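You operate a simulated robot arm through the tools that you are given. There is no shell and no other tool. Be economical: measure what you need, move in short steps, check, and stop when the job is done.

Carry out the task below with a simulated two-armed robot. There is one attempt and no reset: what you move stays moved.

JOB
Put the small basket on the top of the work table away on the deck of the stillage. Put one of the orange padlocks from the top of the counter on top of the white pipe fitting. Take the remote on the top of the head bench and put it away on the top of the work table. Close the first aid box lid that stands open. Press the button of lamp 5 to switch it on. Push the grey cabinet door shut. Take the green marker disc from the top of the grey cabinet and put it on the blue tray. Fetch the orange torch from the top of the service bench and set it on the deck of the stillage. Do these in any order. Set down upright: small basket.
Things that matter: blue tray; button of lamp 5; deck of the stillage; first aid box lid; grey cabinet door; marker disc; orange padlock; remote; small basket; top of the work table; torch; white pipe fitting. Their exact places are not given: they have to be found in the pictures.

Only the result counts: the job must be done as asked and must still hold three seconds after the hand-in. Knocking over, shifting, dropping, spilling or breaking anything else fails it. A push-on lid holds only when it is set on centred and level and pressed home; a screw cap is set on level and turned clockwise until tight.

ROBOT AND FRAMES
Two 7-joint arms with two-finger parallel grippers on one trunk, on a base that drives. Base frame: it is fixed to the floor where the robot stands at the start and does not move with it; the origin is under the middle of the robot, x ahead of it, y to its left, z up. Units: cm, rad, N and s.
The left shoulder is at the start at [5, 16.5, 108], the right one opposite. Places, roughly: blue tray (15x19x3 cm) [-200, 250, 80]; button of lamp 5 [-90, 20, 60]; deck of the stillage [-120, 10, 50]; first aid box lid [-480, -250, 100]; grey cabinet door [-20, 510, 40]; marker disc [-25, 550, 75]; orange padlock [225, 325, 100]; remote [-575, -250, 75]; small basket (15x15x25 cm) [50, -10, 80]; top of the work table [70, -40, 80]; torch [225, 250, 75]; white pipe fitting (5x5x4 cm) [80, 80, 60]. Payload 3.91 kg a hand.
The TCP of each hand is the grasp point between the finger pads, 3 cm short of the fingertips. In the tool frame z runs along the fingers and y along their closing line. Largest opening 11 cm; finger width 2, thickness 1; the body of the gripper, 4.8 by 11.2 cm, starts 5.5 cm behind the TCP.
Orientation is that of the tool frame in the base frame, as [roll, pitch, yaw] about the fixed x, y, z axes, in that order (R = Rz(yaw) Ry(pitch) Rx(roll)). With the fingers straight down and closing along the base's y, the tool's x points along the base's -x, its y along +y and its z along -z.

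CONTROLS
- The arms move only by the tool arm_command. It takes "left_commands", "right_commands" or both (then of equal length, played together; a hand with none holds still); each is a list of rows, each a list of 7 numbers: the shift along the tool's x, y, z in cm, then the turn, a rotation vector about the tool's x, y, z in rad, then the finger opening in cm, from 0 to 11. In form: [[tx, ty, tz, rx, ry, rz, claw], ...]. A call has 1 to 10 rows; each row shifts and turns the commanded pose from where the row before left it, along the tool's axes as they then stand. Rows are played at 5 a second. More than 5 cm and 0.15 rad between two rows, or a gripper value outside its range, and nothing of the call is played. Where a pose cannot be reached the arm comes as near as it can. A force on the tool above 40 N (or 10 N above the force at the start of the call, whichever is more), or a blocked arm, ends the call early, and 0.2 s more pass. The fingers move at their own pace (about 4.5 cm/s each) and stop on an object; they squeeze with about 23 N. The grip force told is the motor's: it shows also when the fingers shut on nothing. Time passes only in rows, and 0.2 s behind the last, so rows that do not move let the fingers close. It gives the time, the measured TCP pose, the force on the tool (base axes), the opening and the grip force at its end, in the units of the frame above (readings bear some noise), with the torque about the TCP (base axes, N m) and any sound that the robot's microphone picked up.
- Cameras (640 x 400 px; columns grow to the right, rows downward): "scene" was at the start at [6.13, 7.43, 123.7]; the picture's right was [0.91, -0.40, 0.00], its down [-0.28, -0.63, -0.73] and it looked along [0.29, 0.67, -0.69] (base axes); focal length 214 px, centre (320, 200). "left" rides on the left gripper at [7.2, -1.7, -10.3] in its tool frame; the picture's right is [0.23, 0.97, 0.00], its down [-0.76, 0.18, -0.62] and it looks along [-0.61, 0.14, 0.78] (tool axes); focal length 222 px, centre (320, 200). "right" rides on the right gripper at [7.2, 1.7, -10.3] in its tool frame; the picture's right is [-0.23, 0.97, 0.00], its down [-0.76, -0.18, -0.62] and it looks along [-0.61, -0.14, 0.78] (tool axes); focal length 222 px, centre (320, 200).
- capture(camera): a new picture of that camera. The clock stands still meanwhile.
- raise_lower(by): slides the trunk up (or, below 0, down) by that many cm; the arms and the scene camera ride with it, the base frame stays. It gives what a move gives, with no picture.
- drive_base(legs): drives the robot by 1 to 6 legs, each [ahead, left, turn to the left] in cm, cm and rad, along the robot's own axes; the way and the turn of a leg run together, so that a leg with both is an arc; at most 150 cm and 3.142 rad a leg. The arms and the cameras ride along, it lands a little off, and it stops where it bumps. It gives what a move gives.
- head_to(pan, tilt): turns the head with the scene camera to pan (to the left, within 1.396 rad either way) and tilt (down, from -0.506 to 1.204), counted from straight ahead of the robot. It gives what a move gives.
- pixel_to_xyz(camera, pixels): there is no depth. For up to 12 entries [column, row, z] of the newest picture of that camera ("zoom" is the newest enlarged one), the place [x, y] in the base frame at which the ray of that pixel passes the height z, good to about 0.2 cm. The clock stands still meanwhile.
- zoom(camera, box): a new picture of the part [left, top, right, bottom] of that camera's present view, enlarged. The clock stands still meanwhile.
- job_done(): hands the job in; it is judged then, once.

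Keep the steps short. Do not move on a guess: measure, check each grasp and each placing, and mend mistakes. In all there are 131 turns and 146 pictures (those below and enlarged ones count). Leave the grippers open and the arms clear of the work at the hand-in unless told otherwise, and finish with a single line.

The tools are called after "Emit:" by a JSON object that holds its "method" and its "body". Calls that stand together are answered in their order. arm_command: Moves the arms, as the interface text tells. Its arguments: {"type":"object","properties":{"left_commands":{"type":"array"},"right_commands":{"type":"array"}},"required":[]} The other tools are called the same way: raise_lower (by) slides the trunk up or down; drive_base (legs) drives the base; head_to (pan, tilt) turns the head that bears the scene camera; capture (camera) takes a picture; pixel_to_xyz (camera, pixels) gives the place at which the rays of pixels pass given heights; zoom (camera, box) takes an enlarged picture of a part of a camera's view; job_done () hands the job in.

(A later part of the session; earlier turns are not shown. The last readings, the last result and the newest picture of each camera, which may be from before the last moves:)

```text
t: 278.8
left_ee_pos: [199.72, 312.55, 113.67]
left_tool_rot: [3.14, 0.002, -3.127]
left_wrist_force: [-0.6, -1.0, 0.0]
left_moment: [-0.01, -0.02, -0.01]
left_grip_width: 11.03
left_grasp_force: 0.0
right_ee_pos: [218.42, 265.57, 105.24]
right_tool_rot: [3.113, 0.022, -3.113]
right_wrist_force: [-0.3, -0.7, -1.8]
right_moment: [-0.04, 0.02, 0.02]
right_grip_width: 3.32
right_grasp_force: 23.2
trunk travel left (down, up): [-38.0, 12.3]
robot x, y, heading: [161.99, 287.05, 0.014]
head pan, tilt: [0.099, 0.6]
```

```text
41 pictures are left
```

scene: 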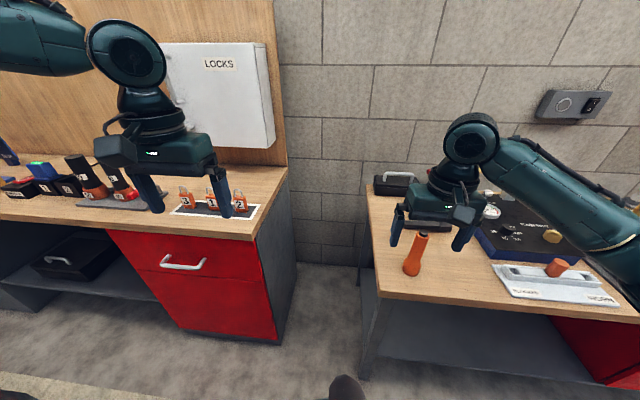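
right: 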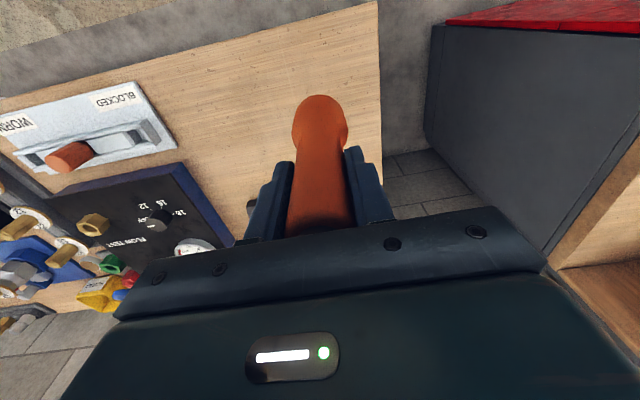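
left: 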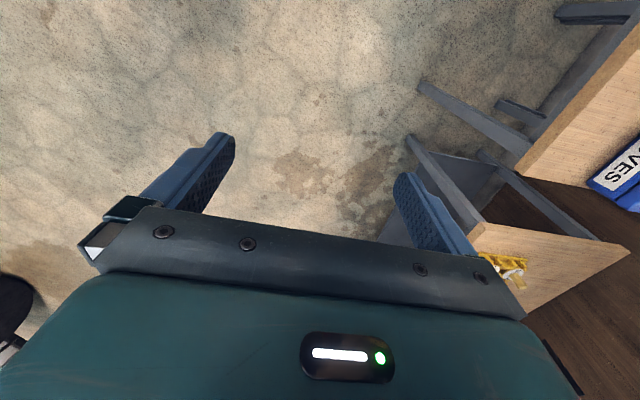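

Torch held. Now I'll retract the right hand, then reposition for the padlocks with the left hand.

Emit:
{"method": "arm_command", "body": {"right_commands": [[3, 0, 0, 0, 0, 0, 0], [4, 0, 0, 0, 0, 0, 0], [4, 0, 0, 0, 0, 0, 0], [3, 0, 0, 0, 0, 0, 0], [0, 0, 0, 0, 0, 0, 0]]}}

Emit:
{"method": "drive_base", "body": {"legs": [[0, 18, -0.015], [16, 0, 0]]}}

Emit:
{"method": "head_to", "body": {"pan": 0.2, "tilt": 0.7}}

Emit:
{"method": "capture", "body": {"camera": "left"}}

Emit:
{"method": "capture", "body": {"camera": "scene"}}

```text
t: 280.0
left_ee_pos: [199.41, 312.56, 113.79]
left_tool_rot: [3.142, 0.002, -3.129]
left_wrist_force: [-0.1, 0.0, 0.4]
left_moment: [-0.04, 0.03, -0.01]
left_grip_width: 10.99
left_grasp_force: 0.0
right_ee_pos: [204.34, 265.21, 104.82]
right_tool_rot: [3.114, 0.021, -3.113]
right_wrist_force: [-0.5, 1.2, -2.6]
right_moment: [0.0, 0.0, -0.01]
right_grip_width: 3.35
right_grasp_force: 23.2
trunk travel left (down, up): [-38.0, 12.3]
robot x, y, heading: [162.14, 287.3, 0.017]
head pan, tilt: [0.099, 0.6]
```

```text
t: 282.5
left_ee_pos: [215.67, 329.91, 113.76]
left_tool_rot: [3.141, -0.001, 3.139]
left_wrist_force: [-0.2, 0.3, -0.7]
left_moment: [-0.04, 0.03, -0.02]
left_grip_width: 11.02
left_grasp_force: 0.0
right_ee_pos: [219.7, 282.53, 104.9]
right_tool_rot: [3.111, 0.023, -3.128]
right_wrist_force: [0.2, -0.2, -2.3]
right_moment: [0.0, 0.03, -0.01]
right_grip_width: 3.36
right_grasp_force: 23.1
trunk travel left (down, up): [-38.0, 12.3]
robot x, y, heading: [177.79, 305.11, -0.0]
head pan, tilt: [0.099, 0.6]
```

```text
t: 283.2
left_ee_pos: [215.57, 329.88, 113.75]
left_tool_rot: [-3.141, 0.0, 3.14]
left_wrist_force: [-0.6, -0.2, -0.2]
left_moment: [-0.01, 0.04, -0.01]
left_grip_width: 11.02
left_grasp_force: 0.2
right_ee_pos: [219.6, 282.6, 104.86]
right_tool_rot: [3.112, 0.019, -3.129]
right_wrist_force: [0.5, -0.5, -1.8]
right_moment: [-0.01, -0.02, 0.01]
right_grip_width: 3.35
right_grasp_force: 23.3
trunk travel left (down, up): [-38.0, 12.3]
robot x, y, heading: [177.78, 305.37, 0.002]
head pan, tilt: [0.201, 0.7]
```

```text
40 pictures are left
```

left: 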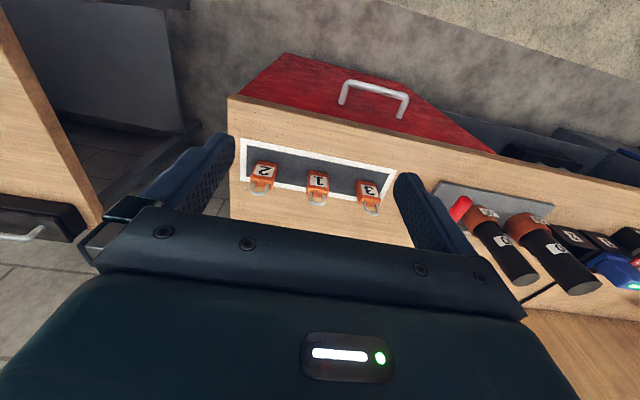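

```text
39 pictures are left
```

scene: 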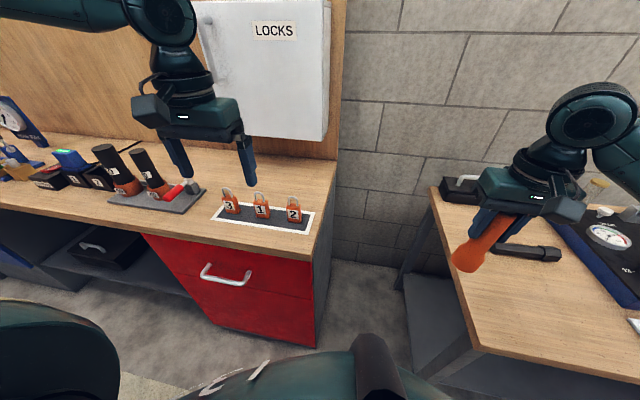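

Emit:
{"method": "pixel_to_xyz", "body": {"camera": "left", "pixels": [[316, 173, 86], [316, 173, 90], [319, 206, 90], [319, 206, 94], [319, 206, 98], [262, 190, 94], [228, 98, 86], [228, 98, 90]]}}

Emit:
{"method": "pixel_to_xyz", "body": {"camera": "scene", "pixels": [[262, 219, 86], [262, 219, 90], [259, 193, 90], [259, 193, 94], [259, 193, 98], [293, 197, 94], [310, 256, 86], [310, 256, 90]]}}

```text
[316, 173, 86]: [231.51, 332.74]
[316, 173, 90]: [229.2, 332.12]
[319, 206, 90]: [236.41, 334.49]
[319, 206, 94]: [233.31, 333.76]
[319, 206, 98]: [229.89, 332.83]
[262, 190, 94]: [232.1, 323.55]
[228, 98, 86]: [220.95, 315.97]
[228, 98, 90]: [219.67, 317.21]
```

```text
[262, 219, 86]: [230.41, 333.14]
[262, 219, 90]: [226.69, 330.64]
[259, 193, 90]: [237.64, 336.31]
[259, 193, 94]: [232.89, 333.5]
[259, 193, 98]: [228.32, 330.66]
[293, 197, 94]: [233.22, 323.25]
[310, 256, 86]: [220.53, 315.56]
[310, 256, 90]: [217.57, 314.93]
```

Padlock 2 is centred at about (232.7,323.4), z 86–94. I'll bring the left hand above it with an 8 cm opening, and check before descending fully.

Emit:
{"method": "arm_command", "body": {"left_commands": [[-4.3, -1.6, 0, 0, 0, 0, 8], [-4.3, -1.6, 0, 0, 0, 0, 8], [-4.3, -1.6, 0, 0, 0, 0, 8], [-4.2, -1.7, 0, 0, 0, 0, 8], [0, 0, 4, 0, 0, 0, 8], [0, 0, 4, 0, 0, 0, 8], [0, 0, 4, 0, 0, 0, 8], [0, 0, 3, 0, 0, 0, 8], [0, 0, 0, 0, 0, 0, 8]]}}

Emit:
{"method": "capture", "body": {"camera": "left"}}

```text
t: 285.2
left_ee_pos: [230.23, 325.3, 98.25]
left_tool_rot: [3.141, 0.003, 3.136]
left_wrist_force: [1.1, 0.9, -0.8]
left_moment: [-0.03, -0.01, 0.04]
left_grip_width: 8.03
left_grasp_force: 0.1
left hand out of reach, approached as far as the arm can: row 4, 8
right_ee_pos: [219.63, 282.48, 104.93]
right_tool_rot: [3.114, 0.022, -3.129]
right_wrist_force: [-0.7, 0.0, -2.1]
right_moment: [-0.03, 0.0, 0.02]
right_grip_width: 3.32
right_grasp_force: 23.0
trunk travel left (down, up): [-38.0, 12.3]
robot x, y, heading: [177.25, 305.35, 0.001]
head pan, tilt: [0.201, 0.7]
```

```text
38 pictures are left
```

left: 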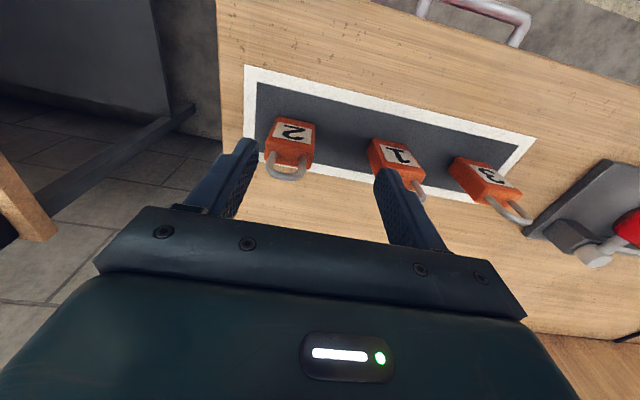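

Emit:
{"method": "pixel_to_xyz", "body": {"camera": "left", "pixels": [[289, 160, 91], [289, 175, 94], [273, 117, 86], [316, 124, 86], [268, 150, 91], [313, 155, 91], [400, 175, 91]]}}

```text
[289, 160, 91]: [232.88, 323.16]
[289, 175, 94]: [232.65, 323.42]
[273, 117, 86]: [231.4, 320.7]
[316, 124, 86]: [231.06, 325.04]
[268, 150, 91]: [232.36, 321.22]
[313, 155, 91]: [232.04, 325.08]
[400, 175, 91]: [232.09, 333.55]
```

Padlock 2 is at (232.5,323.1). I'll drive 5 cm ahead to gain reach, then correct the hand and descend.

Emit:
{"method": "drive_base", "body": {"legs": [[5, 0, 0]]}}

Emit:
{"method": "arm_command", "body": {"left_commands": [[2.5, -2.1, 0, 0, 0, 0, 8], [0, 0, 0, 0, 0, 0, 8]]}}

```text
t: 286.1
left_ee_pos: [235.23, 325.37, 98.27]
left_tool_rot: [-3.14, -0.001, 3.135]
left_wrist_force: [0.1, 0.2, -0.5]
left_moment: [0.0, 0.01, -0.02]
left_grip_width: 8.01
left_grasp_force: 0.1
right_ee_pos: [224.67, 282.62, 104.89]
right_tool_rot: [3.113, 0.02, -3.13]
right_wrist_force: [-0.5, -0.5, -2.5]
right_moment: [0.0, 0.02, 0.02]
right_grip_width: 3.34
right_grasp_force: 23.0
trunk travel left (down, up): [-38.0, 12.3]
robot x, y, heading: [182.65, 305.36, -0.003]
head pan, tilt: [0.201, 0.7]
```

```text
t: 286.7
left_ee_pos: [232.71, 323.34, 98.31]
left_tool_rot: [-3.141, 0.003, 3.138]
left_wrist_force: [0.4, 0.5, 0.3]
left_moment: [-0.01, 0.01, -0.03]
left_grip_width: 8.02
left_grasp_force: 0.0
right_ee_pos: [224.58, 282.51, 104.83]
right_tool_rot: [3.114, 0.022, -3.131]
right_wrist_force: [0.1, 0.6, -1.6]
right_moment: [0.01, -0.02, 0.03]
right_grip_width: 3.34
right_grasp_force: 23.5
trunk travel left (down, up): [-38.0, 12.3]
robot x, y, heading: [182.46, 305.05, -0.001]
head pan, tilt: [0.201, 0.7]
```

Aligned. I'll descend to z≈90, close, and lift.

Emit:
{"method": "arm_command", "body": {"left_commands": [[0, 0, 3, 0, 0, 0, 8], [0, 0, 3, 0, 0, 0, 8], [0, 0, 2.2, 0, 0, 0, 8], [0, 0, 0, 0, 0, 0, 8], [0, 0, 0, 0, 0, 0, 4], [0, 0, 0, 0, 0, 0, 0], [0, 0, 0, 0, 0, 0, 0], [0, 0, 0, 0, 0, 0, 0]]}}

Emit:
{"method": "arm_command", "body": {"left_commands": [[0, 0, -0.5, 0, 0, 0, 0], [0, 0, -1, 0, 0, 0, 0], [0, 0, -2, 0, 0, 0, 0], [0, 0, -3, 0, 0, 0, 0], [0, 0, -4, 0, 0, 0, 0], [0, 0, -4, 0, 0, 0, 0], [4, 0, 0, 0, 0, 0, 0], [4, 0, 0, 0, 0, 0, 0], [4, 0, 0, 0, 0, 0, 0]]}}

Emit:
{"method": "capture", "body": {"camera": "left"}}

```text
t: 288.5
left_ee_pos: [230.84, 325.03, 91.52]
left_tool_rot: [3.141, 0.004, 3.136]
left_wrist_force: [0.4, -0.6, -0.2]
left_moment: [0.01, 0.0, -0.03]
left_grip_width: 3.96
left_grasp_force: 22.9
left hand out of reach, approached as far as the arm can: row 1, 2, 3
right_ee_pos: [224.52, 282.54, 104.88]
right_tool_rot: [3.114, 0.02, -3.129]
right_wrist_force: [0.3, -0.6, -2.6]
right_moment: [0.0, 0.0, 0.01]
right_grip_width: 3.33
right_grasp_force: 22.8
trunk travel left (down, up): [-38.0, 12.3]
robot x, y, heading: [182.77, 304.98, -0.003]
head pan, tilt: [0.201, 0.7]
```

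```text
t: 290.5
left_ee_pos: [218.68, 325.34, 105.83]
left_tool_rot: [3.141, 0.004, 3.136]
left_wrist_force: [0.4, -0.5, -0.8]
left_moment: [0.02, 0.01, 0.01]
left_grip_width: 3.99
left_grasp_force: 23.2
right_ee_pos: [224.41, 282.58, 104.98]
right_tool_rot: [3.114, 0.022, -3.13]
right_wrist_force: [-0.5, 0.4, -2.4]
right_moment: [0.0, 0.03, -0.01]
right_grip_width: 3.32
right_grasp_force: 23.4
trunk travel left (down, up): [-38.0, 12.3]
robot x, y, heading: [182.3, 305.15, -0.007]
head pan, tilt: [0.201, 0.7]
```

```text
37 pictures are left
```

left: 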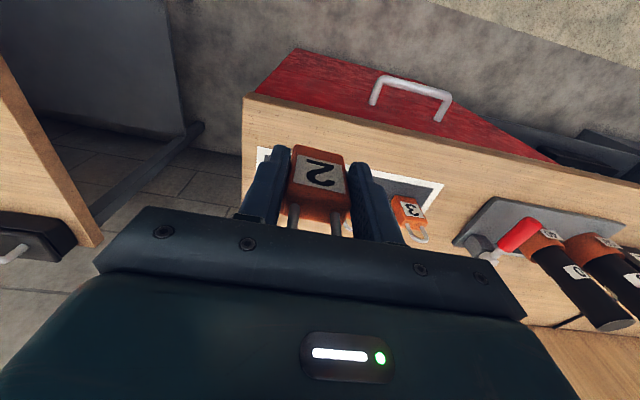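

Padlock 2 is held. The fitting is best reached from the east side of the trolley. I'll back off, drive south along x≈150, turn to face -x, and look.

Emit:
{"method": "drive_base", "body": {"legs": [[-32, 0, 0], [0, 0, -1.57], [110, 0, 0], [95, 0, 0], [0, 0, -1.57]]}}

Emit:
{"method": "head_to", "body": {"pan": 0.1, "tilt": 0.7}}

Emit:
{"method": "capture", "body": {"camera": "scene"}}

```text
t: 310.1
left_ee_pos: [117.66, 77.12, 105.86]
left_tool_rot: [3.141, 0.004, 0.026]
left_wrist_force: [-0.2, -0.9, -1.3]
left_moment: [-0.01, 0.01, 0.0]
left_grip_width: 3.95
left_grasp_force: 23.0
right_ee_pos: [110.61, 119.81, 104.81]
right_tool_rot: [3.112, 0.022, 0.044]
right_wrist_force: [-0.6, 0.4, -0.7]
right_moment: [0.0, -0.01, 0.01]
right_grip_width: 3.33
right_grasp_force: 22.9
trunk travel left (down, up): [-38.0, 12.3]
robot x, y, heading: [152.79, 98.72, -3.107]
head pan, tilt: [0.201, 0.7]
```

```text
t: 310.8
left_ee_pos: [117.78, 77.09, 105.88]
left_tool_rot: [3.141, 0.002, 0.024]
left_wrist_force: [0.1, -0.5, -1.5]
left_moment: [0.01, 0.0, 0.0]
left_grip_width: 3.96
left_grasp_force: 22.6
right_ee_pos: [110.68, 119.82, 104.8]
right_tool_rot: [3.113, 0.02, 0.042]
right_wrist_force: [0.5, -0.3, -2.2]
right_moment: [0.0, 0.03, -0.05]
right_grip_width: 3.33
right_grasp_force: 22.8
trunk travel left (down, up): [-38.0, 12.3]
robot x, y, heading: [153.1, 98.53, -3.112]
head pan, tilt: [0.099, 0.7]
```

```text
36 pictures are left
```

scene: 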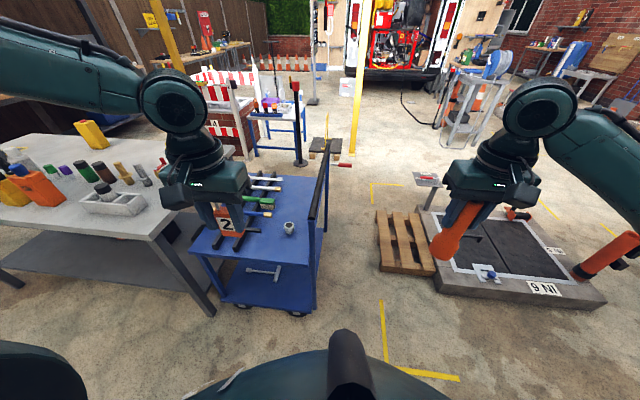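

The fitting is at (290,228). I'll measure it, using the trolley leg to get its top height.

Emit:
{"method": "zoom", "body": {"camera": "scene", "box": [200, 180, 360, 320]}}

Emit:
{"method": "pixel_to_xyz", "body": {"camera": "scene", "pixels": [[290, 233, 52], [290, 233, 56], [290, 233, 60], [298, 315, 0], [311, 262, 56], [311, 262, 60], [311, 262, 64], [313, 298, 20]]}}

Emit:
{"method": "capture", "body": {"camera": "left"}}

```text
2.86 times, centred on (280, 250) of scene
```

zoom: 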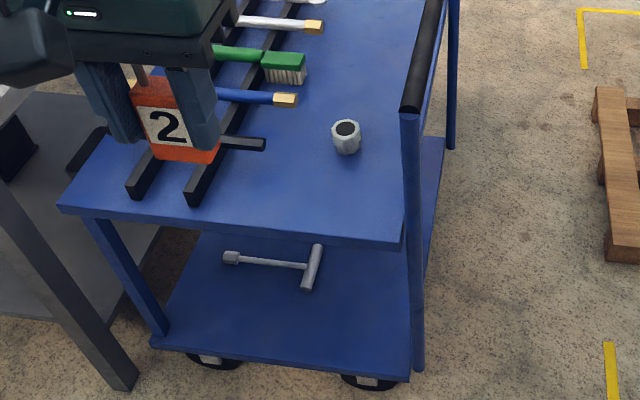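

```text
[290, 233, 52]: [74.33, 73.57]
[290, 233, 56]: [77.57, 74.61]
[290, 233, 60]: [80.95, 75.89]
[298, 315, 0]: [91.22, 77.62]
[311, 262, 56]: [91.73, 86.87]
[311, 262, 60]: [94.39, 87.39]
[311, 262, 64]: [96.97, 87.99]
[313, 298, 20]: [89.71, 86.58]
```

```text
34 pictures are left
```

left: 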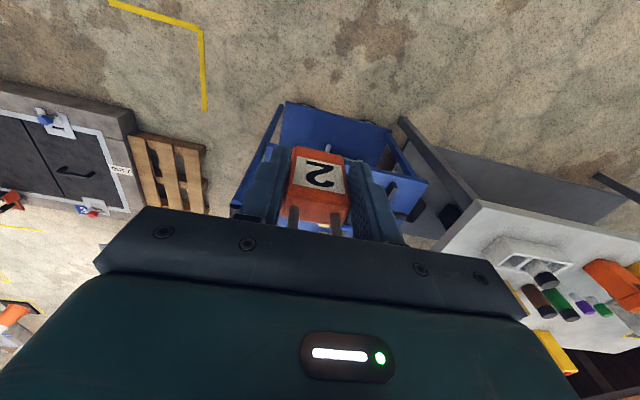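

The fitting's top is about (81,76.3,63.5). The trolley handle runs along y≈88 at z≈85. I'll drive so the left shoulder is in line with the fitting, then extend and lower partway.

Emit:
{"method": "drive_base", "body": {"legs": [[18, 5, -0.03]]}}

Emit:
{"method": "arm_command", "body": {"left_commands": [[-3.5, -1, 0, 0, 0, 0, 0], [-4, -1, 0, 0, 0, 0, 0], [-4, -1, 0, 0, 0, 0, 0], [-4, -1, 0, 0, 0, 0, 0], [-3.5, -0.5, 0, 0, 0, 0, 0], [0, 0, 4, 0, 0, 0, 0], [0, 0, 4, 0, 0, 0, 0], [0, 0, 4, 0, 0, 0, 0], [0, 0, 4, 0, 0, 0, 0], [0, 0, 4, 0, 0, 0, 0]]}}

Emit:
{"method": "head_to", "body": {"pan": 0.2, "tilt": 0.85}}

Emit:
{"method": "capture", "body": {"camera": "scene"}}

Emit:
{"method": "capture", "body": {"camera": "left"}}

```text
t: 312.3
left_ee_pos: [99.17, 72.92, 105.9]
left_tool_rot: [-3.141, 0.002, -0.005]
left_wrist_force: [-0.7, 0.3, -1.0]
left_moment: [-0.02, 0.0, 0.0]
left_grip_width: 3.97
left_grasp_force: 23.7
right_ee_pos: [93.48, 115.68, 104.72]
right_tool_rot: [3.112, 0.023, 0.012]
right_wrist_force: [-0.5, 0.2, -0.8]
right_moment: [0.01, 0.0, 0.02]
right_grip_width: 3.33
right_grasp_force: 23.3
trunk travel left (down, up): [-38.0, 12.3]
robot x, y, heading: [135.44, 93.08, 3.141]
head pan, tilt: [0.099, 0.7]
```

```text
t: 314.5
left_ee_pos: [87.15, 71.09, 88.94]
left_tool_rot: [-3.139, 0.005, -0.005]
left_wrist_force: [1.1, 0.9, -1.4]
left_moment: [0.02, -0.01, 0.0]
left_grip_width: 3.97
left_grasp_force: 23.2
left hand out of reach, approached as far as the arm can: row 4, 5, 6, 7, 8, 9, 10
right_ee_pos: [93.42, 115.74, 104.84]
right_tool_rot: [3.113, 0.022, 0.011]
right_wrist_force: [0.1, -0.2, -1.7]
right_moment: [0.01, -0.01, 0.0]
right_grip_width: 3.35
right_grasp_force: 23.0
trunk travel left (down, up): [-38.0, 12.3]
robot x, y, heading: [135.73, 93.24, 3.14]
head pan, tilt: [0.099, 0.7]
```

```text
t: 315.2
left_ee_pos: [87.16, 71.18, 89.05]
left_tool_rot: [-3.141, 0.003, -0.006]
left_wrist_force: [0.0, 1.1, -1.3]
left_moment: [-0.03, 0.01, -0.03]
left_grip_width: 3.96
left_grasp_force: 23.1
right_ee_pos: [93.53, 115.75, 104.76]
right_tool_rot: [3.115, 0.022, 0.011]
right_wrist_force: [0.1, -0.7, -2.4]
right_moment: [-0.01, 0.01, -0.04]
right_grip_width: 3.31
right_grasp_force: 22.8
trunk travel left (down, up): [-38.0, 12.3]
robot x, y, heading: [135.42, 92.89, 3.138]
head pan, tilt: [0.201, 0.85]
```

```text
33 pictures are left
```

scene: 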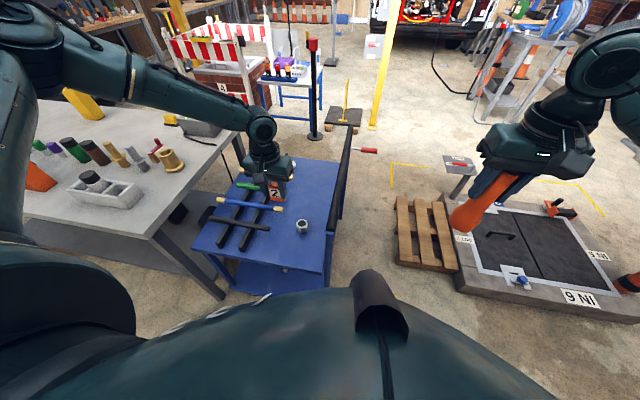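

```text
32 pictures are left
```

left: 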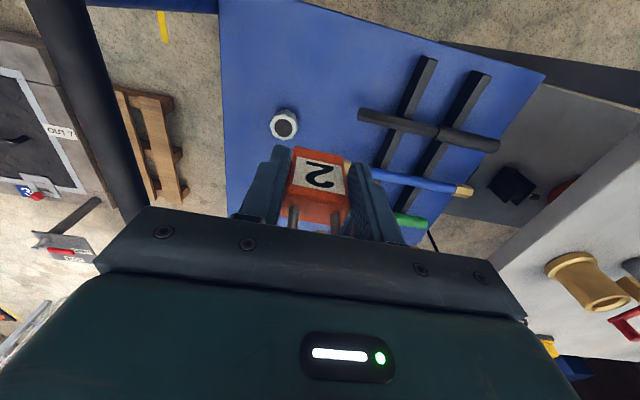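

The arm is at its limit, but the fitting appears nearer to the robot than the padlock. I'll measure it from the left camera and the scene.

Emit:
{"method": "pixel_to_xyz", "body": {"camera": "left", "pixels": [[284, 125, 60], [284, 125, 63], [284, 125, 66], [319, 150, 84]]}}

Emit:
{"method": "pixel_to_xyz", "body": {"camera": "scene", "pixels": [[302, 222, 60], [302, 222, 63], [302, 222, 66]]}}

```text
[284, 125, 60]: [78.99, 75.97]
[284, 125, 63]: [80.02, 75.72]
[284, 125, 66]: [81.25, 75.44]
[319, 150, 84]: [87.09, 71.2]
```

```text
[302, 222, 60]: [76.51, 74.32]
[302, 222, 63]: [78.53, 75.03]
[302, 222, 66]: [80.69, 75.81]
```

The fitting top is about (80.3,75.6,64.5). I need about 6 cm more reach, so I'll drive slightly ahead and right, then read the pose.

Emit:
{"method": "drive_base", "body": {"legs": [[6.8, -4.3, 0]]}}

Emit:
{"method": "capture", "body": {"camera": "left"}}

Emit:
{"method": "pixel_to_xyz", "body": {"camera": "left", "pixels": [[319, 150, 84], [320, 110, 64], [320, 130, 64]]}}

```text
t: 316.3
left_ee_pos: [80.44, 75.47, 89.05]
left_tool_rot: [3.141, 0.004, -0.005]
left_wrist_force: [0.5, 0.2, -1.5]
left_moment: [-0.03, -0.02, -0.04]
left_grip_width: 3.96
left_grasp_force: 23.1
right_ee_pos: [86.7, 120.13, 104.8]
right_tool_rot: [3.113, 0.021, 0.008]
right_wrist_force: [-0.7, -0.4, -1.3]
right_moment: [-0.02, -0.02, -0.02]
right_grip_width: 3.33
right_grasp_force: 22.0
trunk travel left (down, up): [-38.0, 12.3]
robot x, y, heading: [128.82, 97.25, 3.136]
head pan, tilt: [0.201, 0.85]
```

```text
31 pictures are left
```

left: 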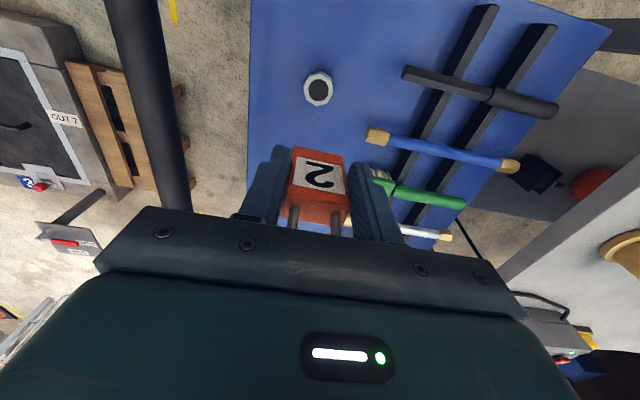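

```text
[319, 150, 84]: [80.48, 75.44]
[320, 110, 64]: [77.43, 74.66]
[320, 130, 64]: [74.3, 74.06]
```

Padlock is right above the fitting (fitting (80.7,75.3)). I'll lower using the trunk by 16 cm, then check.

Emit:
{"method": "raise_lower", "body": {"by": -15.5}}

Emit:
{"method": "capture", "body": {"camera": "left"}}

Emit:
{"method": "zoom", "body": {"camera": "scene", "box": [200, 140, 360, 300]}}

```text
t: 318.1
left_ee_pos: [80.38, 75.4, 73.48]
left_tool_rot: [-3.14, 0.004, -0.006]
left_wrist_force: [-0.6, -0.8, -1.2]
left_moment: [0.02, -0.02, -0.01]
left_grip_width: 3.98
left_grasp_force: 22.9
right_ee_pos: [86.81, 120.13, 89.33]
right_tool_rot: [3.112, 0.021, 0.011]
right_wrist_force: [0.1, 0.0, -1.9]
right_moment: [0.01, 0.0, 0.02]
right_grip_width: 3.34
right_grasp_force: 23.2
trunk travel left (down, up): [-22.5, 27.8]
robot x, y, heading: [128.86, 97.4, 3.139]
head pan, tilt: [0.201, 0.85]
```

```text
30 pictures are left
```

left: 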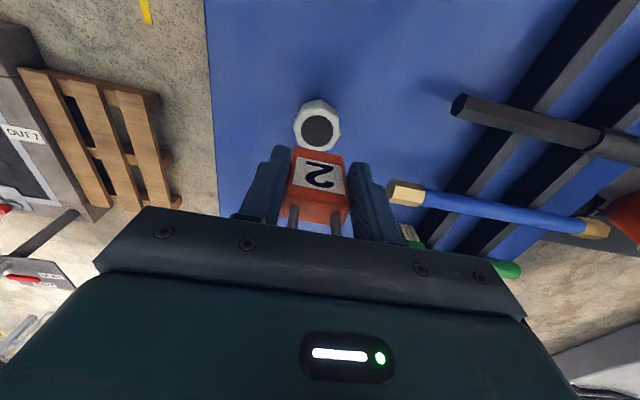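

```text
2.50 times, centred on (280, 220) of scene
```

zoom: 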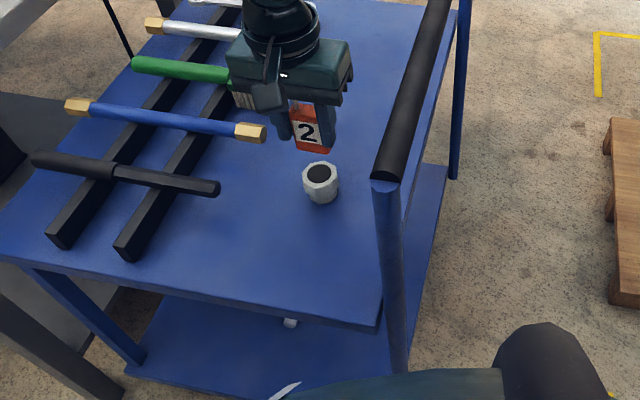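

Emit:
{"method": "pixel_to_xyz", "body": {"camera": "left", "pixels": [[319, 129, 60], [319, 129, 62], [319, 129, 64], [319, 129, 66], [318, 148, 68]]}}

Emit:
{"method": "pixel_to_xyz", "body": {"camera": "zoom", "pixels": [[320, 174, 60], [320, 174, 62], [320, 174, 64], [320, 174, 66], [314, 152, 68]]}}

```text
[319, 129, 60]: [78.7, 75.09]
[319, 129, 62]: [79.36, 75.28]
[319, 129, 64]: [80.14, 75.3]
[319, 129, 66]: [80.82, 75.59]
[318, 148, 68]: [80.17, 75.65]
```

```text
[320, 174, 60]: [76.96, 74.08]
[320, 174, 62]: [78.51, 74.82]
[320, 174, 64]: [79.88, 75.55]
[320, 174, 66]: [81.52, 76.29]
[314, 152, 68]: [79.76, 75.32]
```

Fitting top centre: (80.2,75.4,64.3). The padlock sits about 1.6 cm ahead of the TCP in the grip, so I'll shift back 1.5 cm, then lower onto it gently.

Emit:
{"method": "arm_command", "body": {"left_commands": [[1.5, 0, 0, 0, 0, 0, 0], [0, 0, 1, 0, 0, 0, 0], [0, 0, 0.8, 0, 0, 0, 0], [0, 0, 0.5, 0, 0, 0, 0], [0, 0, 0, 0, 0, 0, 0]]}}

Emit:
{"method": "arm_command", "body": {"left_commands": [[0, 0, 0.3, 0, 0, 0, 0], [0, 0, 0.3, 0, 0, 0, 0], [0, 0, 0.3, 0, 0, 0, 0], [0, 0, 0, 0, 0, 0, 0]]}}

Emit:
{"method": "capture", "body": {"camera": "left"}}

Emit:
{"method": "zoom", "body": {"camera": "scene", "box": [240, 160, 320, 240]}}

```text
t: 319.3
left_ee_pos: [82.32, 75.11, 71.5]
left_tool_rot: [-3.14, 0.006, -0.005]
left_wrist_force: [-0.2, 0.3, 0.2]
left_moment: [0.0, 0.02, -0.01]
left_grip_width: 3.97
left_grasp_force: 23.5
left hand out of reach, approached as far as the arm can: row 4
right_ee_pos: [86.86, 120.05, 89.36]
right_tool_rot: [3.114, 0.022, 0.01]
right_wrist_force: [0.0, 0.4, -2.0]
right_moment: [-0.01, -0.02, 0.01]
right_grip_width: 3.33
right_grasp_force: 22.7
trunk travel left (down, up): [-22.5, 27.8]
robot x, y, heading: [128.89, 97.14, 3.136]
head pan, tilt: [0.201, 0.85]
```

```text
t: 320.3
left_ee_pos: [82.58, 74.74, 70.92]
left_tool_rot: [-3.139, 0.003, -0.007]
left_wrist_force: [0.9, 0.3, -1.7]
left_moment: [0.01, -0.03, 0.0]
left_grip_width: 3.97
left_grasp_force: 23.5
left hand out of reach, approached as far as the arm can: row 2
right_ee_pos: [86.86, 119.95, 89.4]
right_tool_rot: [3.115, 0.021, 0.011]
right_wrist_force: [0.4, -0.3, -1.3]
right_moment: [0.01, 0.02, 0.0]
right_grip_width: 3.33
right_grasp_force: 22.7
trunk travel left (down, up): [-22.5, 27.8]
robot x, y, heading: [128.7, 97.26, 3.141]
head pan, tilt: [0.201, 0.85]
```

```text
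28 pictures are left
```

left: 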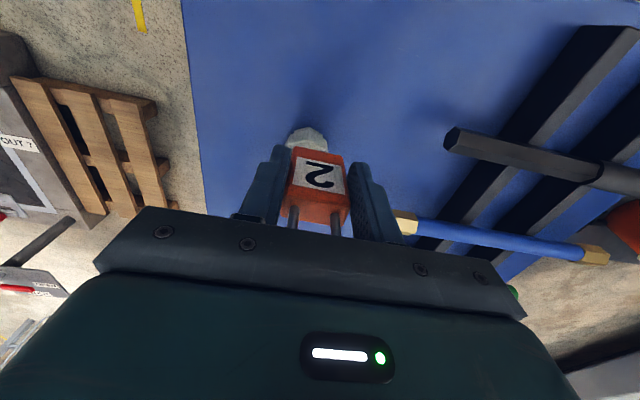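

```text
5.00 times, centred on (280, 200) of scene
```

zoom: 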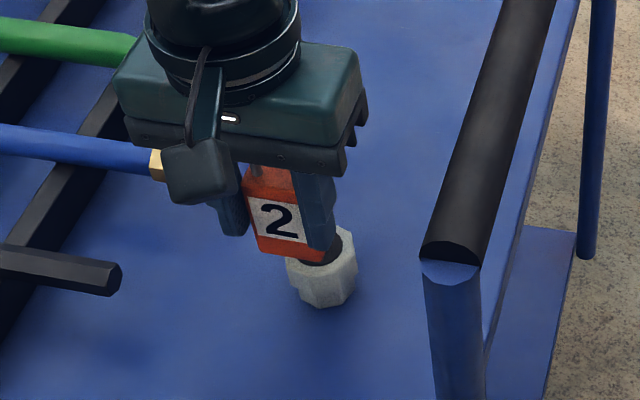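

Padlock bottom is about 1 cm above the fitting; the fitting is about 0.8 cm further to +y. I'll correct, and finish the descent with the trunk.

Emit:
{"method": "arm_command", "body": {"left_commands": [[-0.4, -0.8, 0, 0, 0, 0, 0], [0, 0, 0, 0, 0, 0, 0]]}}

Emit:
{"method": "raise_lower", "body": {"by": -0.9}}

Emit:
{"method": "capture", "body": {"camera": "left"}}

Emit:
{"method": "zoom", "body": {"camera": "scene", "box": [240, 160, 320, 240]}}

```text
t: 320.9
left_ee_pos: [82.49, 75.26, 71.37]
left_tool_rot: [-3.139, 0.006, -0.005]
left_wrist_force: [0.1, 0.0, -0.4]
left_moment: [-0.03, -0.01, 0.03]
left_grip_width: 3.94
left_grasp_force: 23.6
left hand out of reach, approached as far as the arm can: row 1
right_ee_pos: [86.8, 120.13, 89.25]
right_tool_rot: [3.114, 0.021, 0.01]
right_wrist_force: [-0.3, 0.2, -1.9]
right_moment: [0.02, -0.03, 0.02]
right_grip_width: 3.33
right_grasp_force: 22.8
trunk travel left (down, up): [-22.5, 27.8]
robot x, y, heading: [128.91, 97.34, 3.141]
head pan, tilt: [0.201, 0.85]
```

```text
t: 321.5
left_ee_pos: [82.53, 75.19, 70.52]
left_tool_rot: [-3.137, 0.006, -0.004]
left_wrist_force: [0.1, -0.2, -0.1]
left_moment: [-0.02, -0.03, 0.01]
left_grip_width: 4.0
left_grasp_force: 22.7
right_ee_pos: [86.88, 120.02, 88.38]
right_tool_rot: [3.113, 0.022, 0.009]
right_wrist_force: [-0.5, 0.2, -2.4]
right_moment: [0.03, 0.02, -0.02]
right_grip_width: 3.34
right_grasp_force: 23.0
trunk travel left (down, up): [-21.6, 28.7]
robot x, y, heading: [128.82, 97.58, 3.138]
head pan, tilt: [0.201, 0.85]
```

```text
26 pictures are left
```

left: 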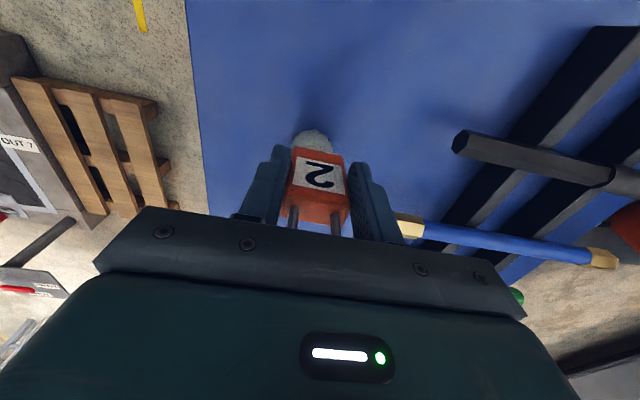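

```text
5.00 times, centred on (280, 200) of scene
```

zoom: 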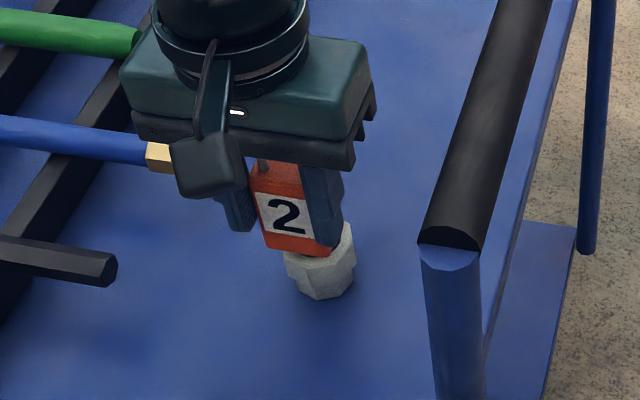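

The left camera shows alignment within 0.3 cm sideways. I'll lower in small trunk steps until contact.

Emit:
{"method": "raise_lower", "body": {"by": -0.5}}

Emit:
{"method": "raise_lower", "body": {"by": -0.4}}

Emit:
{"method": "raise_lower", "body": {"by": -0.3}}

Emit:
{"method": "zoom", "body": {"camera": "scene", "box": [240, 160, 320, 240]}}

```text
t: 322.0
left_ee_pos: [82.55, 75.24, 70.05]
left_tool_rot: [-3.138, 0.007, -0.006]
left_wrist_force: [-0.6, -0.5, -1.0]
left_moment: [-0.01, -0.03, 0.04]
left_grip_width: 3.95
left_grasp_force: 23.2
right_ee_pos: [86.97, 120.21, 88.04]
right_tool_rot: [3.114, 0.021, 0.011]
right_wrist_force: [-0.2, 0.3, -1.4]
right_moment: [0.0, 0.01, 0.0]
right_grip_width: 3.33
right_grasp_force: 23.3
trunk travel left (down, up): [-21.1, 29.2]
robot x, y, heading: [128.81, 97.55, 3.135]
head pan, tilt: [0.201, 0.85]
```

```text
t: 322.5
left_ee_pos: [82.52, 75.37, 69.48]
left_tool_rot: [-3.139, 0.006, -0.005]
left_wrist_force: [-0.2, 0.5, -1.3]
left_moment: [-0.01, 0.0, -0.04]
left_grip_width: 3.96
left_grasp_force: 22.9
right_ee_pos: [86.91, 120.0, 87.48]
right_tool_rot: [3.114, 0.022, 0.01]
right_wrist_force: [-0.4, 0.3, -1.4]
right_moment: [-0.01, 0.01, 0.0]
right_grip_width: 3.34
right_grasp_force: 22.9
trunk travel left (down, up): [-20.7, 29.6]
robot x, y, heading: [128.66, 97.3, 3.141]
head pan, tilt: [0.201, 0.85]
```

```text
t: 323.1
left_ee_pos: [82.51, 75.41, 69.48]
left_tool_rot: [-3.14, 0.01, -0.005]
left_wrist_force: [2.8, -2.2, 10.9]
left_moment: [-0.11, 0.02, 0.03]
left_grip_width: 3.97
left_grasp_force: 22.9
right_ee_pos: [86.98, 120.14, 87.29]
right_tool_rot: [3.114, 0.021, 0.01]
right_wrist_force: [-0.3, -0.5, -2.5]
right_moment: [0.02, -0.02, 0.0]
right_grip_width: 3.32
right_grasp_force: 23.1
trunk travel left (down, up): [-20.4, 29.9]
robot x, y, heading: [128.76, 97.4, 3.142]
head pan, tilt: [0.201, 0.85]
```

```text
5.00 times, centred on (280, 200) of scene
```

zoom: 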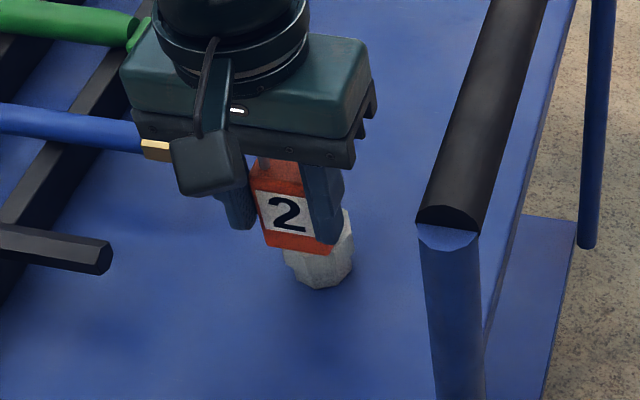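

It's resting on the fitting (12 N contact). I'll ease the load, open the fingers and raise the trunk.

Emit:
{"method": "raise_lower", "body": {"by": 0.25}}

Emit:
{"method": "arm_command", "body": {"left_commands": [[0, 0, 0, 0, 0, 0, 5], [0, 0, 0, 0, 0, 0, 7], [0, 0, 0, 0, 0, 0, 9], [0, 0, 0, 0, 0, 0, 9], [0, 0, 0, 0, 0, 0, 9]]}}

Emit:
{"method": "raise_lower", "body": {"by": 18}}

Emit:
{"method": "zoom", "body": {"camera": "scene", "box": [240, 160, 340, 260]}}

```text
t: 323.6
left_ee_pos: [82.55, 75.27, 69.48]
left_tool_rot: [-3.138, 0.006, -0.005]
left_wrist_force: [-0.4, -0.1, 1.2]
left_moment: [-0.03, 0.11, 0.0]
left_grip_width: 3.95
left_grasp_force: 23.0
right_ee_pos: [86.89, 120.03, 87.54]
right_tool_rot: [3.112, 0.02, 0.01]
right_wrist_force: [-0.3, 0.2, -2.4]
right_moment: [-0.01, -0.01, -0.02]
right_grip_width: 3.31
right_grasp_force: 22.9
trunk travel left (down, up): [-20.7, 29.6]
robot x, y, heading: [128.93, 97.03, 3.139]
head pan, tilt: [0.201, 0.85]
```

```text
t: 324.8
left_ee_pos: [82.58, 75.23, 69.45]
left_tool_rot: [-3.139, 0.005, -0.005]
left_wrist_force: [-0.1, 0.6, 0.6]
left_moment: [-0.02, -0.02, -0.01]
left_grip_width: 9.01
left_grasp_force: 0.1
right_ee_pos: [86.94, 120.07, 87.47]
right_tool_rot: [3.113, 0.02, 0.009]
right_wrist_force: [0.2, 0.1, -1.8]
right_moment: [0.01, -0.02, -0.02]
right_grip_width: 3.32
right_grasp_force: 23.4
trunk travel left (down, up): [-20.7, 29.6]
robot x, y, heading: [128.55, 97.27, 3.138]
head pan, tilt: [0.201, 0.85]
```

```text
t: 326.8
left_ee_pos: [82.49, 75.25, 87.59]
left_tool_rot: [-3.138, 0.005, -0.005]
left_wrist_force: [0.0, -0.1, 0.7]
left_moment: [-0.01, -0.02, -0.01]
left_grip_width: 9.03
left_grasp_force: 0.1
right_ee_pos: [86.81, 120.1, 105.47]
right_tool_rot: [3.114, 0.021, 0.01]
right_wrist_force: [-0.6, -0.7, -1.8]
right_moment: [-0.02, -0.02, -0.02]
right_grip_width: 3.34
right_grasp_force: 22.4
trunk travel left (down, up): [-38.7, 11.6]
robot x, y, heading: [128.5, 97.19, 3.139]
head pan, tilt: [0.201, 0.85]
```

```text
4.00 times, centred on (290, 210) of scene
```

zoom: 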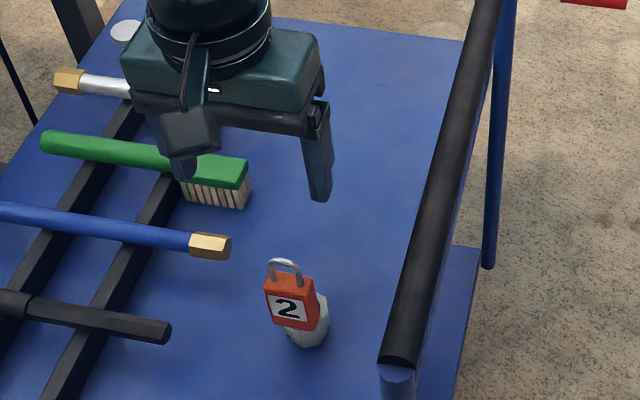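

The padlock stands on the fitting. Next the grey cabinet: I'll retract the left arm, back off, and drive around to about (60,312), looking north.

Emit:
{"method": "arm_command", "body": {"left_commands": [[0, 0, -4, 0, 0, 0, 11], [0, 0, -4, 0, 0, 0, 11], [3, 0, -3, 0, 0, 0, 11], [4, 0, -2, 0, 0, 0, 11], [4, 0, 0, 0, 0, 0, 11]]}}

Emit:
{"method": "drive_base", "body": {"legs": [[-25, 0, 0], [0, 0, -1.57], [110, 0, 0], [105, 0, 0], [0, 0, 1.57], [85, 0, 0]]}}

Emit:
{"method": "head_to", "body": {"pan": -1.2, "tilt": 0.4}}

Emit:
{"method": "capture", "body": {"camera": "scene"}}

Emit:
{"method": "pixel_to_xyz", "body": {"camera": "scene", "pixels": [[320, 230, 0], [200, 230, 0], [440, 230, 0], [320, 180, 0], [200, 180, 0], [440, 180, 0], [320, 300, 0], [200, 300, 0], [320, 150, 75], [200, 150, 75]]}}

```text
t: 328.0
left_ee_pos: [93.62, 75.01, 100.4]
left_tool_rot: [-3.139, 0.005, -0.005]
left_wrist_force: [0.1, 0.1, -0.2]
left_moment: [-0.02, 0.02, -0.03]
left_grip_width: 11.01
left_grasp_force: 0.1
right_ee_pos: [86.9, 119.97, 105.64]
right_tool_rot: [3.113, 0.02, 0.01]
right_wrist_force: [0.7, 0.1, -2.0]
right_moment: [-0.03, -0.03, 0.03]
right_grip_width: 3.33
right_grasp_force: 23.0
trunk travel left (down, up): [-38.7, 11.6]
robot x, y, heading: [128.63, 97.63, 3.141]
head pan, tilt: [0.201, 0.85]
```

```text
t: 351.6
left_ee_pos: [38.13, 285.05, 100.35]
left_tool_rot: [-3.138, 0.006, 0.01]
left_wrist_force: [-0.6, 0.5, -0.5]
left_moment: [0.01, 0.02, 0.05]
left_grip_width: 11.0
left_grasp_force: 0.1
right_ee_pos: [30.72, 329.98, 105.58]
right_tool_rot: [3.113, 0.02, 0.026]
right_wrist_force: [0.0, 1.0, -2.5]
right_moment: [0.01, -0.03, 0.01]
right_grip_width: 3.31
right_grasp_force: 23.2
trunk travel left (down, up): [-38.7, 11.6]
robot x, y, heading: [73.18, 307.87, -3.133]
head pan, tilt: [0.201, 0.85]
```

```text
t: 353.1
left_ee_pos: [38.22, 284.94, 100.46]
left_tool_rot: [-3.135, 0.005, 0.01]
left_wrist_force: [0.4, -0.2, -0.4]
left_moment: [0.0, -0.03, 0.02]
left_grip_width: 10.99
left_grasp_force: 0.0
right_ee_pos: [30.88, 329.93, 105.54]
right_tool_rot: [3.114, 0.021, 0.027]
right_wrist_force: [-0.2, 0.5, -1.7]
right_moment: [0.0, 0.01, 0.02]
right_grip_width: 3.32
right_grasp_force: 22.6
trunk travel left (down, up): [-38.7, 11.6]
robot x, y, heading: [72.91, 307.99, -3.133]
head pan, tilt: [-1.201, 0.4]
```

```text
22 pictures are left
```

scene: 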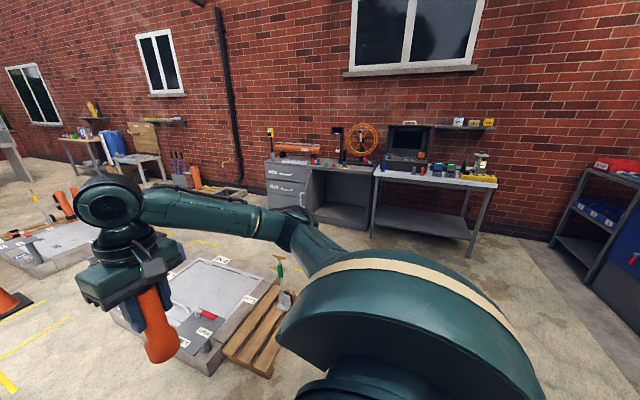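

```text
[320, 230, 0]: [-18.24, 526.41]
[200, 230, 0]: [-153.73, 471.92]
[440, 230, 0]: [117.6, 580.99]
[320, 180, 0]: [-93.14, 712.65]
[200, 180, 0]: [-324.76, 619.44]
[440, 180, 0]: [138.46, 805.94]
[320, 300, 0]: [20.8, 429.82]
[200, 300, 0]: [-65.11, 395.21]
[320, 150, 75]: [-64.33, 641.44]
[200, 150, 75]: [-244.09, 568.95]
```

The grey cabinet is at (270–370,160–225). I'll zoom to see its door and the disc.

Emit:
{"method": "zoom", "body": {"camera": "scene", "box": [250, 110, 410, 250]}}

Emit:
{"method": "pixel_to_xyz", "body": {"camera": "zoom", "pixels": [[100, 300, 0], [370, 330, 0], [460, 345, 0]]}}

Emit:
{"method": "pixel_to_xyz", "body": {"camera": "scene", "pixels": [[270, 210, 0], [372, 236, 0], [472, 258, 0], [272, 290, 0], [270, 375, 0], [315, 223, 0]]}}

```text
2.86 times, centred on (330, 180) of scene
```

zoom: 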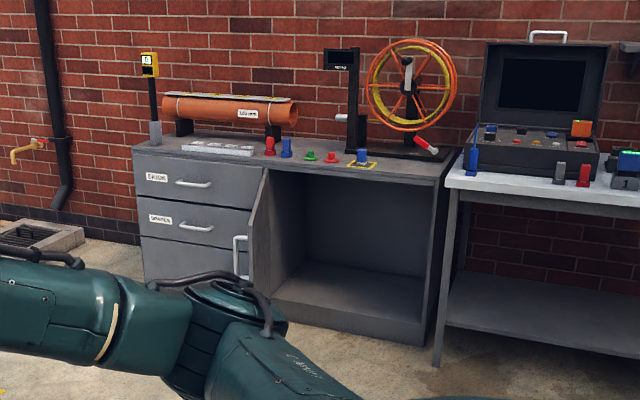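

```text
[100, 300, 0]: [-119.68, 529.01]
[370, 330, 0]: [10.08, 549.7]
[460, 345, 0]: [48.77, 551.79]
```

```text
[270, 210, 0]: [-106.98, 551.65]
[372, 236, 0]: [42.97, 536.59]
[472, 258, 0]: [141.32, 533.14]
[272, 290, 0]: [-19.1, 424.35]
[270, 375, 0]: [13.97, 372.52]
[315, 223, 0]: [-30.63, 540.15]
```

The door stands open at about 90°, hinged left of the compartment, and the green disc lies on top at zoom (310,155). I'll drive to (73,440) facing +y and look more closely, with the right hand retracted.

Emit:
{"method": "drive_base", "body": {"legs": [[0, 0, -1.58], [130, 0, 0], [0, 25, 0]]}}

Emit:
{"method": "arm_command", "body": {"right_commands": [[3, 0, 0, 0, 0, 0, 0], [4, 0, 0, 0, 0, 0, 0], [4, 0, 0, 0, 0, 0, 0], [0, 0, 0, 0, 0, 0, 0]]}}

Emit:
{"method": "head_to", "body": {"pan": 0.6, "tilt": 0.55}}

Emit:
{"method": "capture", "body": {"camera": "scene"}}

Emit:
{"method": "pixel_to_xyz", "body": {"camera": "scene", "pixels": [[320, 150, 75], [320, 200, 75], [320, 150, 0], [320, 200, 0], [320, 250, 0], [320, 300, 0], [200, 200, 75], [200, 200, 0], [200, 250, 0], [440, 200, 75], [440, 200, 0], [440, 250, 0]]}}

```text
t: 364.9
left_ee_pos: [22.22, 473.05, 100.36]
left_tool_rot: [-3.137, 0.005, -1.552]
left_wrist_force: [-0.5, 1.0, 0.2]
left_moment: [-0.03, -0.01, 0.0]
left_grip_width: 11.01
left_grasp_force: 0.0
right_ee_pos: [67.19, 480.96, 105.52]
right_tool_rot: [3.114, 0.021, -1.534]
right_wrist_force: [-0.4, 0.7, -1.4]
right_moment: [-0.01, -0.03, 0.01]
right_grip_width: 3.3
right_grasp_force: 23.2
trunk travel left (down, up): [-38.7, 11.6]
robot x, y, heading: [45.33, 438.3, 1.593]
head pan, tilt: [-1.201, 0.4]
```

```text
t: 365.9
left_ee_pos: [22.22, 473.07, 100.34]
left_tool_rot: [-3.138, 0.005, -1.55]
left_wrist_force: [-0.3, -0.5, 0.4]
left_moment: [0.0, -0.01, 0.0]
left_grip_width: 11.01
left_grasp_force: 0.1
right_ee_pos: [67.57, 469.95, 105.11]
right_tool_rot: [3.114, 0.018, -1.534]
right_wrist_force: [0.0, 0.0, -1.6]
right_moment: [0.01, -0.01, 0.01]
right_grip_width: 3.34
right_grasp_force: 22.9
trunk travel left (down, up): [-38.7, 11.6]
robot x, y, heading: [45.18, 438.41, 1.593]
head pan, tilt: [-1.201, 0.4]
```

```text
t: 367.7
left_ee_pos: [22.15, 473.11, 100.32]
left_tool_rot: [-3.138, 0.004, -1.549]
left_wrist_force: [-0.2, -0.5, -0.4]
left_moment: [0.0, 0.01, -0.03]
left_grip_width: 10.98
left_grasp_force: 0.1
right_ee_pos: [67.49, 469.94, 105.18]
right_tool_rot: [3.114, 0.019, -1.533]
right_wrist_force: [-0.6, -0.1, -1.9]
right_moment: [-0.03, 0.0, 0.01]
right_grip_width: 3.32
right_grasp_force: 22.7
trunk travel left (down, up): [-38.7, 11.6]
robot x, y, heading: [45.27, 438.63, 1.597]
head pan, tilt: [0.6, 0.55]
```

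```text
20 pictures are left
```

scene: 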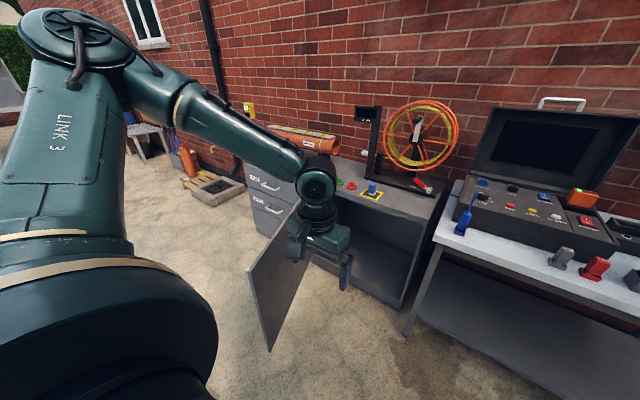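

```text
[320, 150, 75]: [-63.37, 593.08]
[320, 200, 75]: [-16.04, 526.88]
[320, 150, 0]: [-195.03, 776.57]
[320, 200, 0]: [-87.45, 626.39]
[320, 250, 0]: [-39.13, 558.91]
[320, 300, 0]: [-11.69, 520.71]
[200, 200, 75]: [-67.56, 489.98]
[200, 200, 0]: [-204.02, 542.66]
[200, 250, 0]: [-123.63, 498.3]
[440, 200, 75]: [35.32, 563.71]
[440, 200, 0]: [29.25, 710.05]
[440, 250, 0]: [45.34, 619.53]
```

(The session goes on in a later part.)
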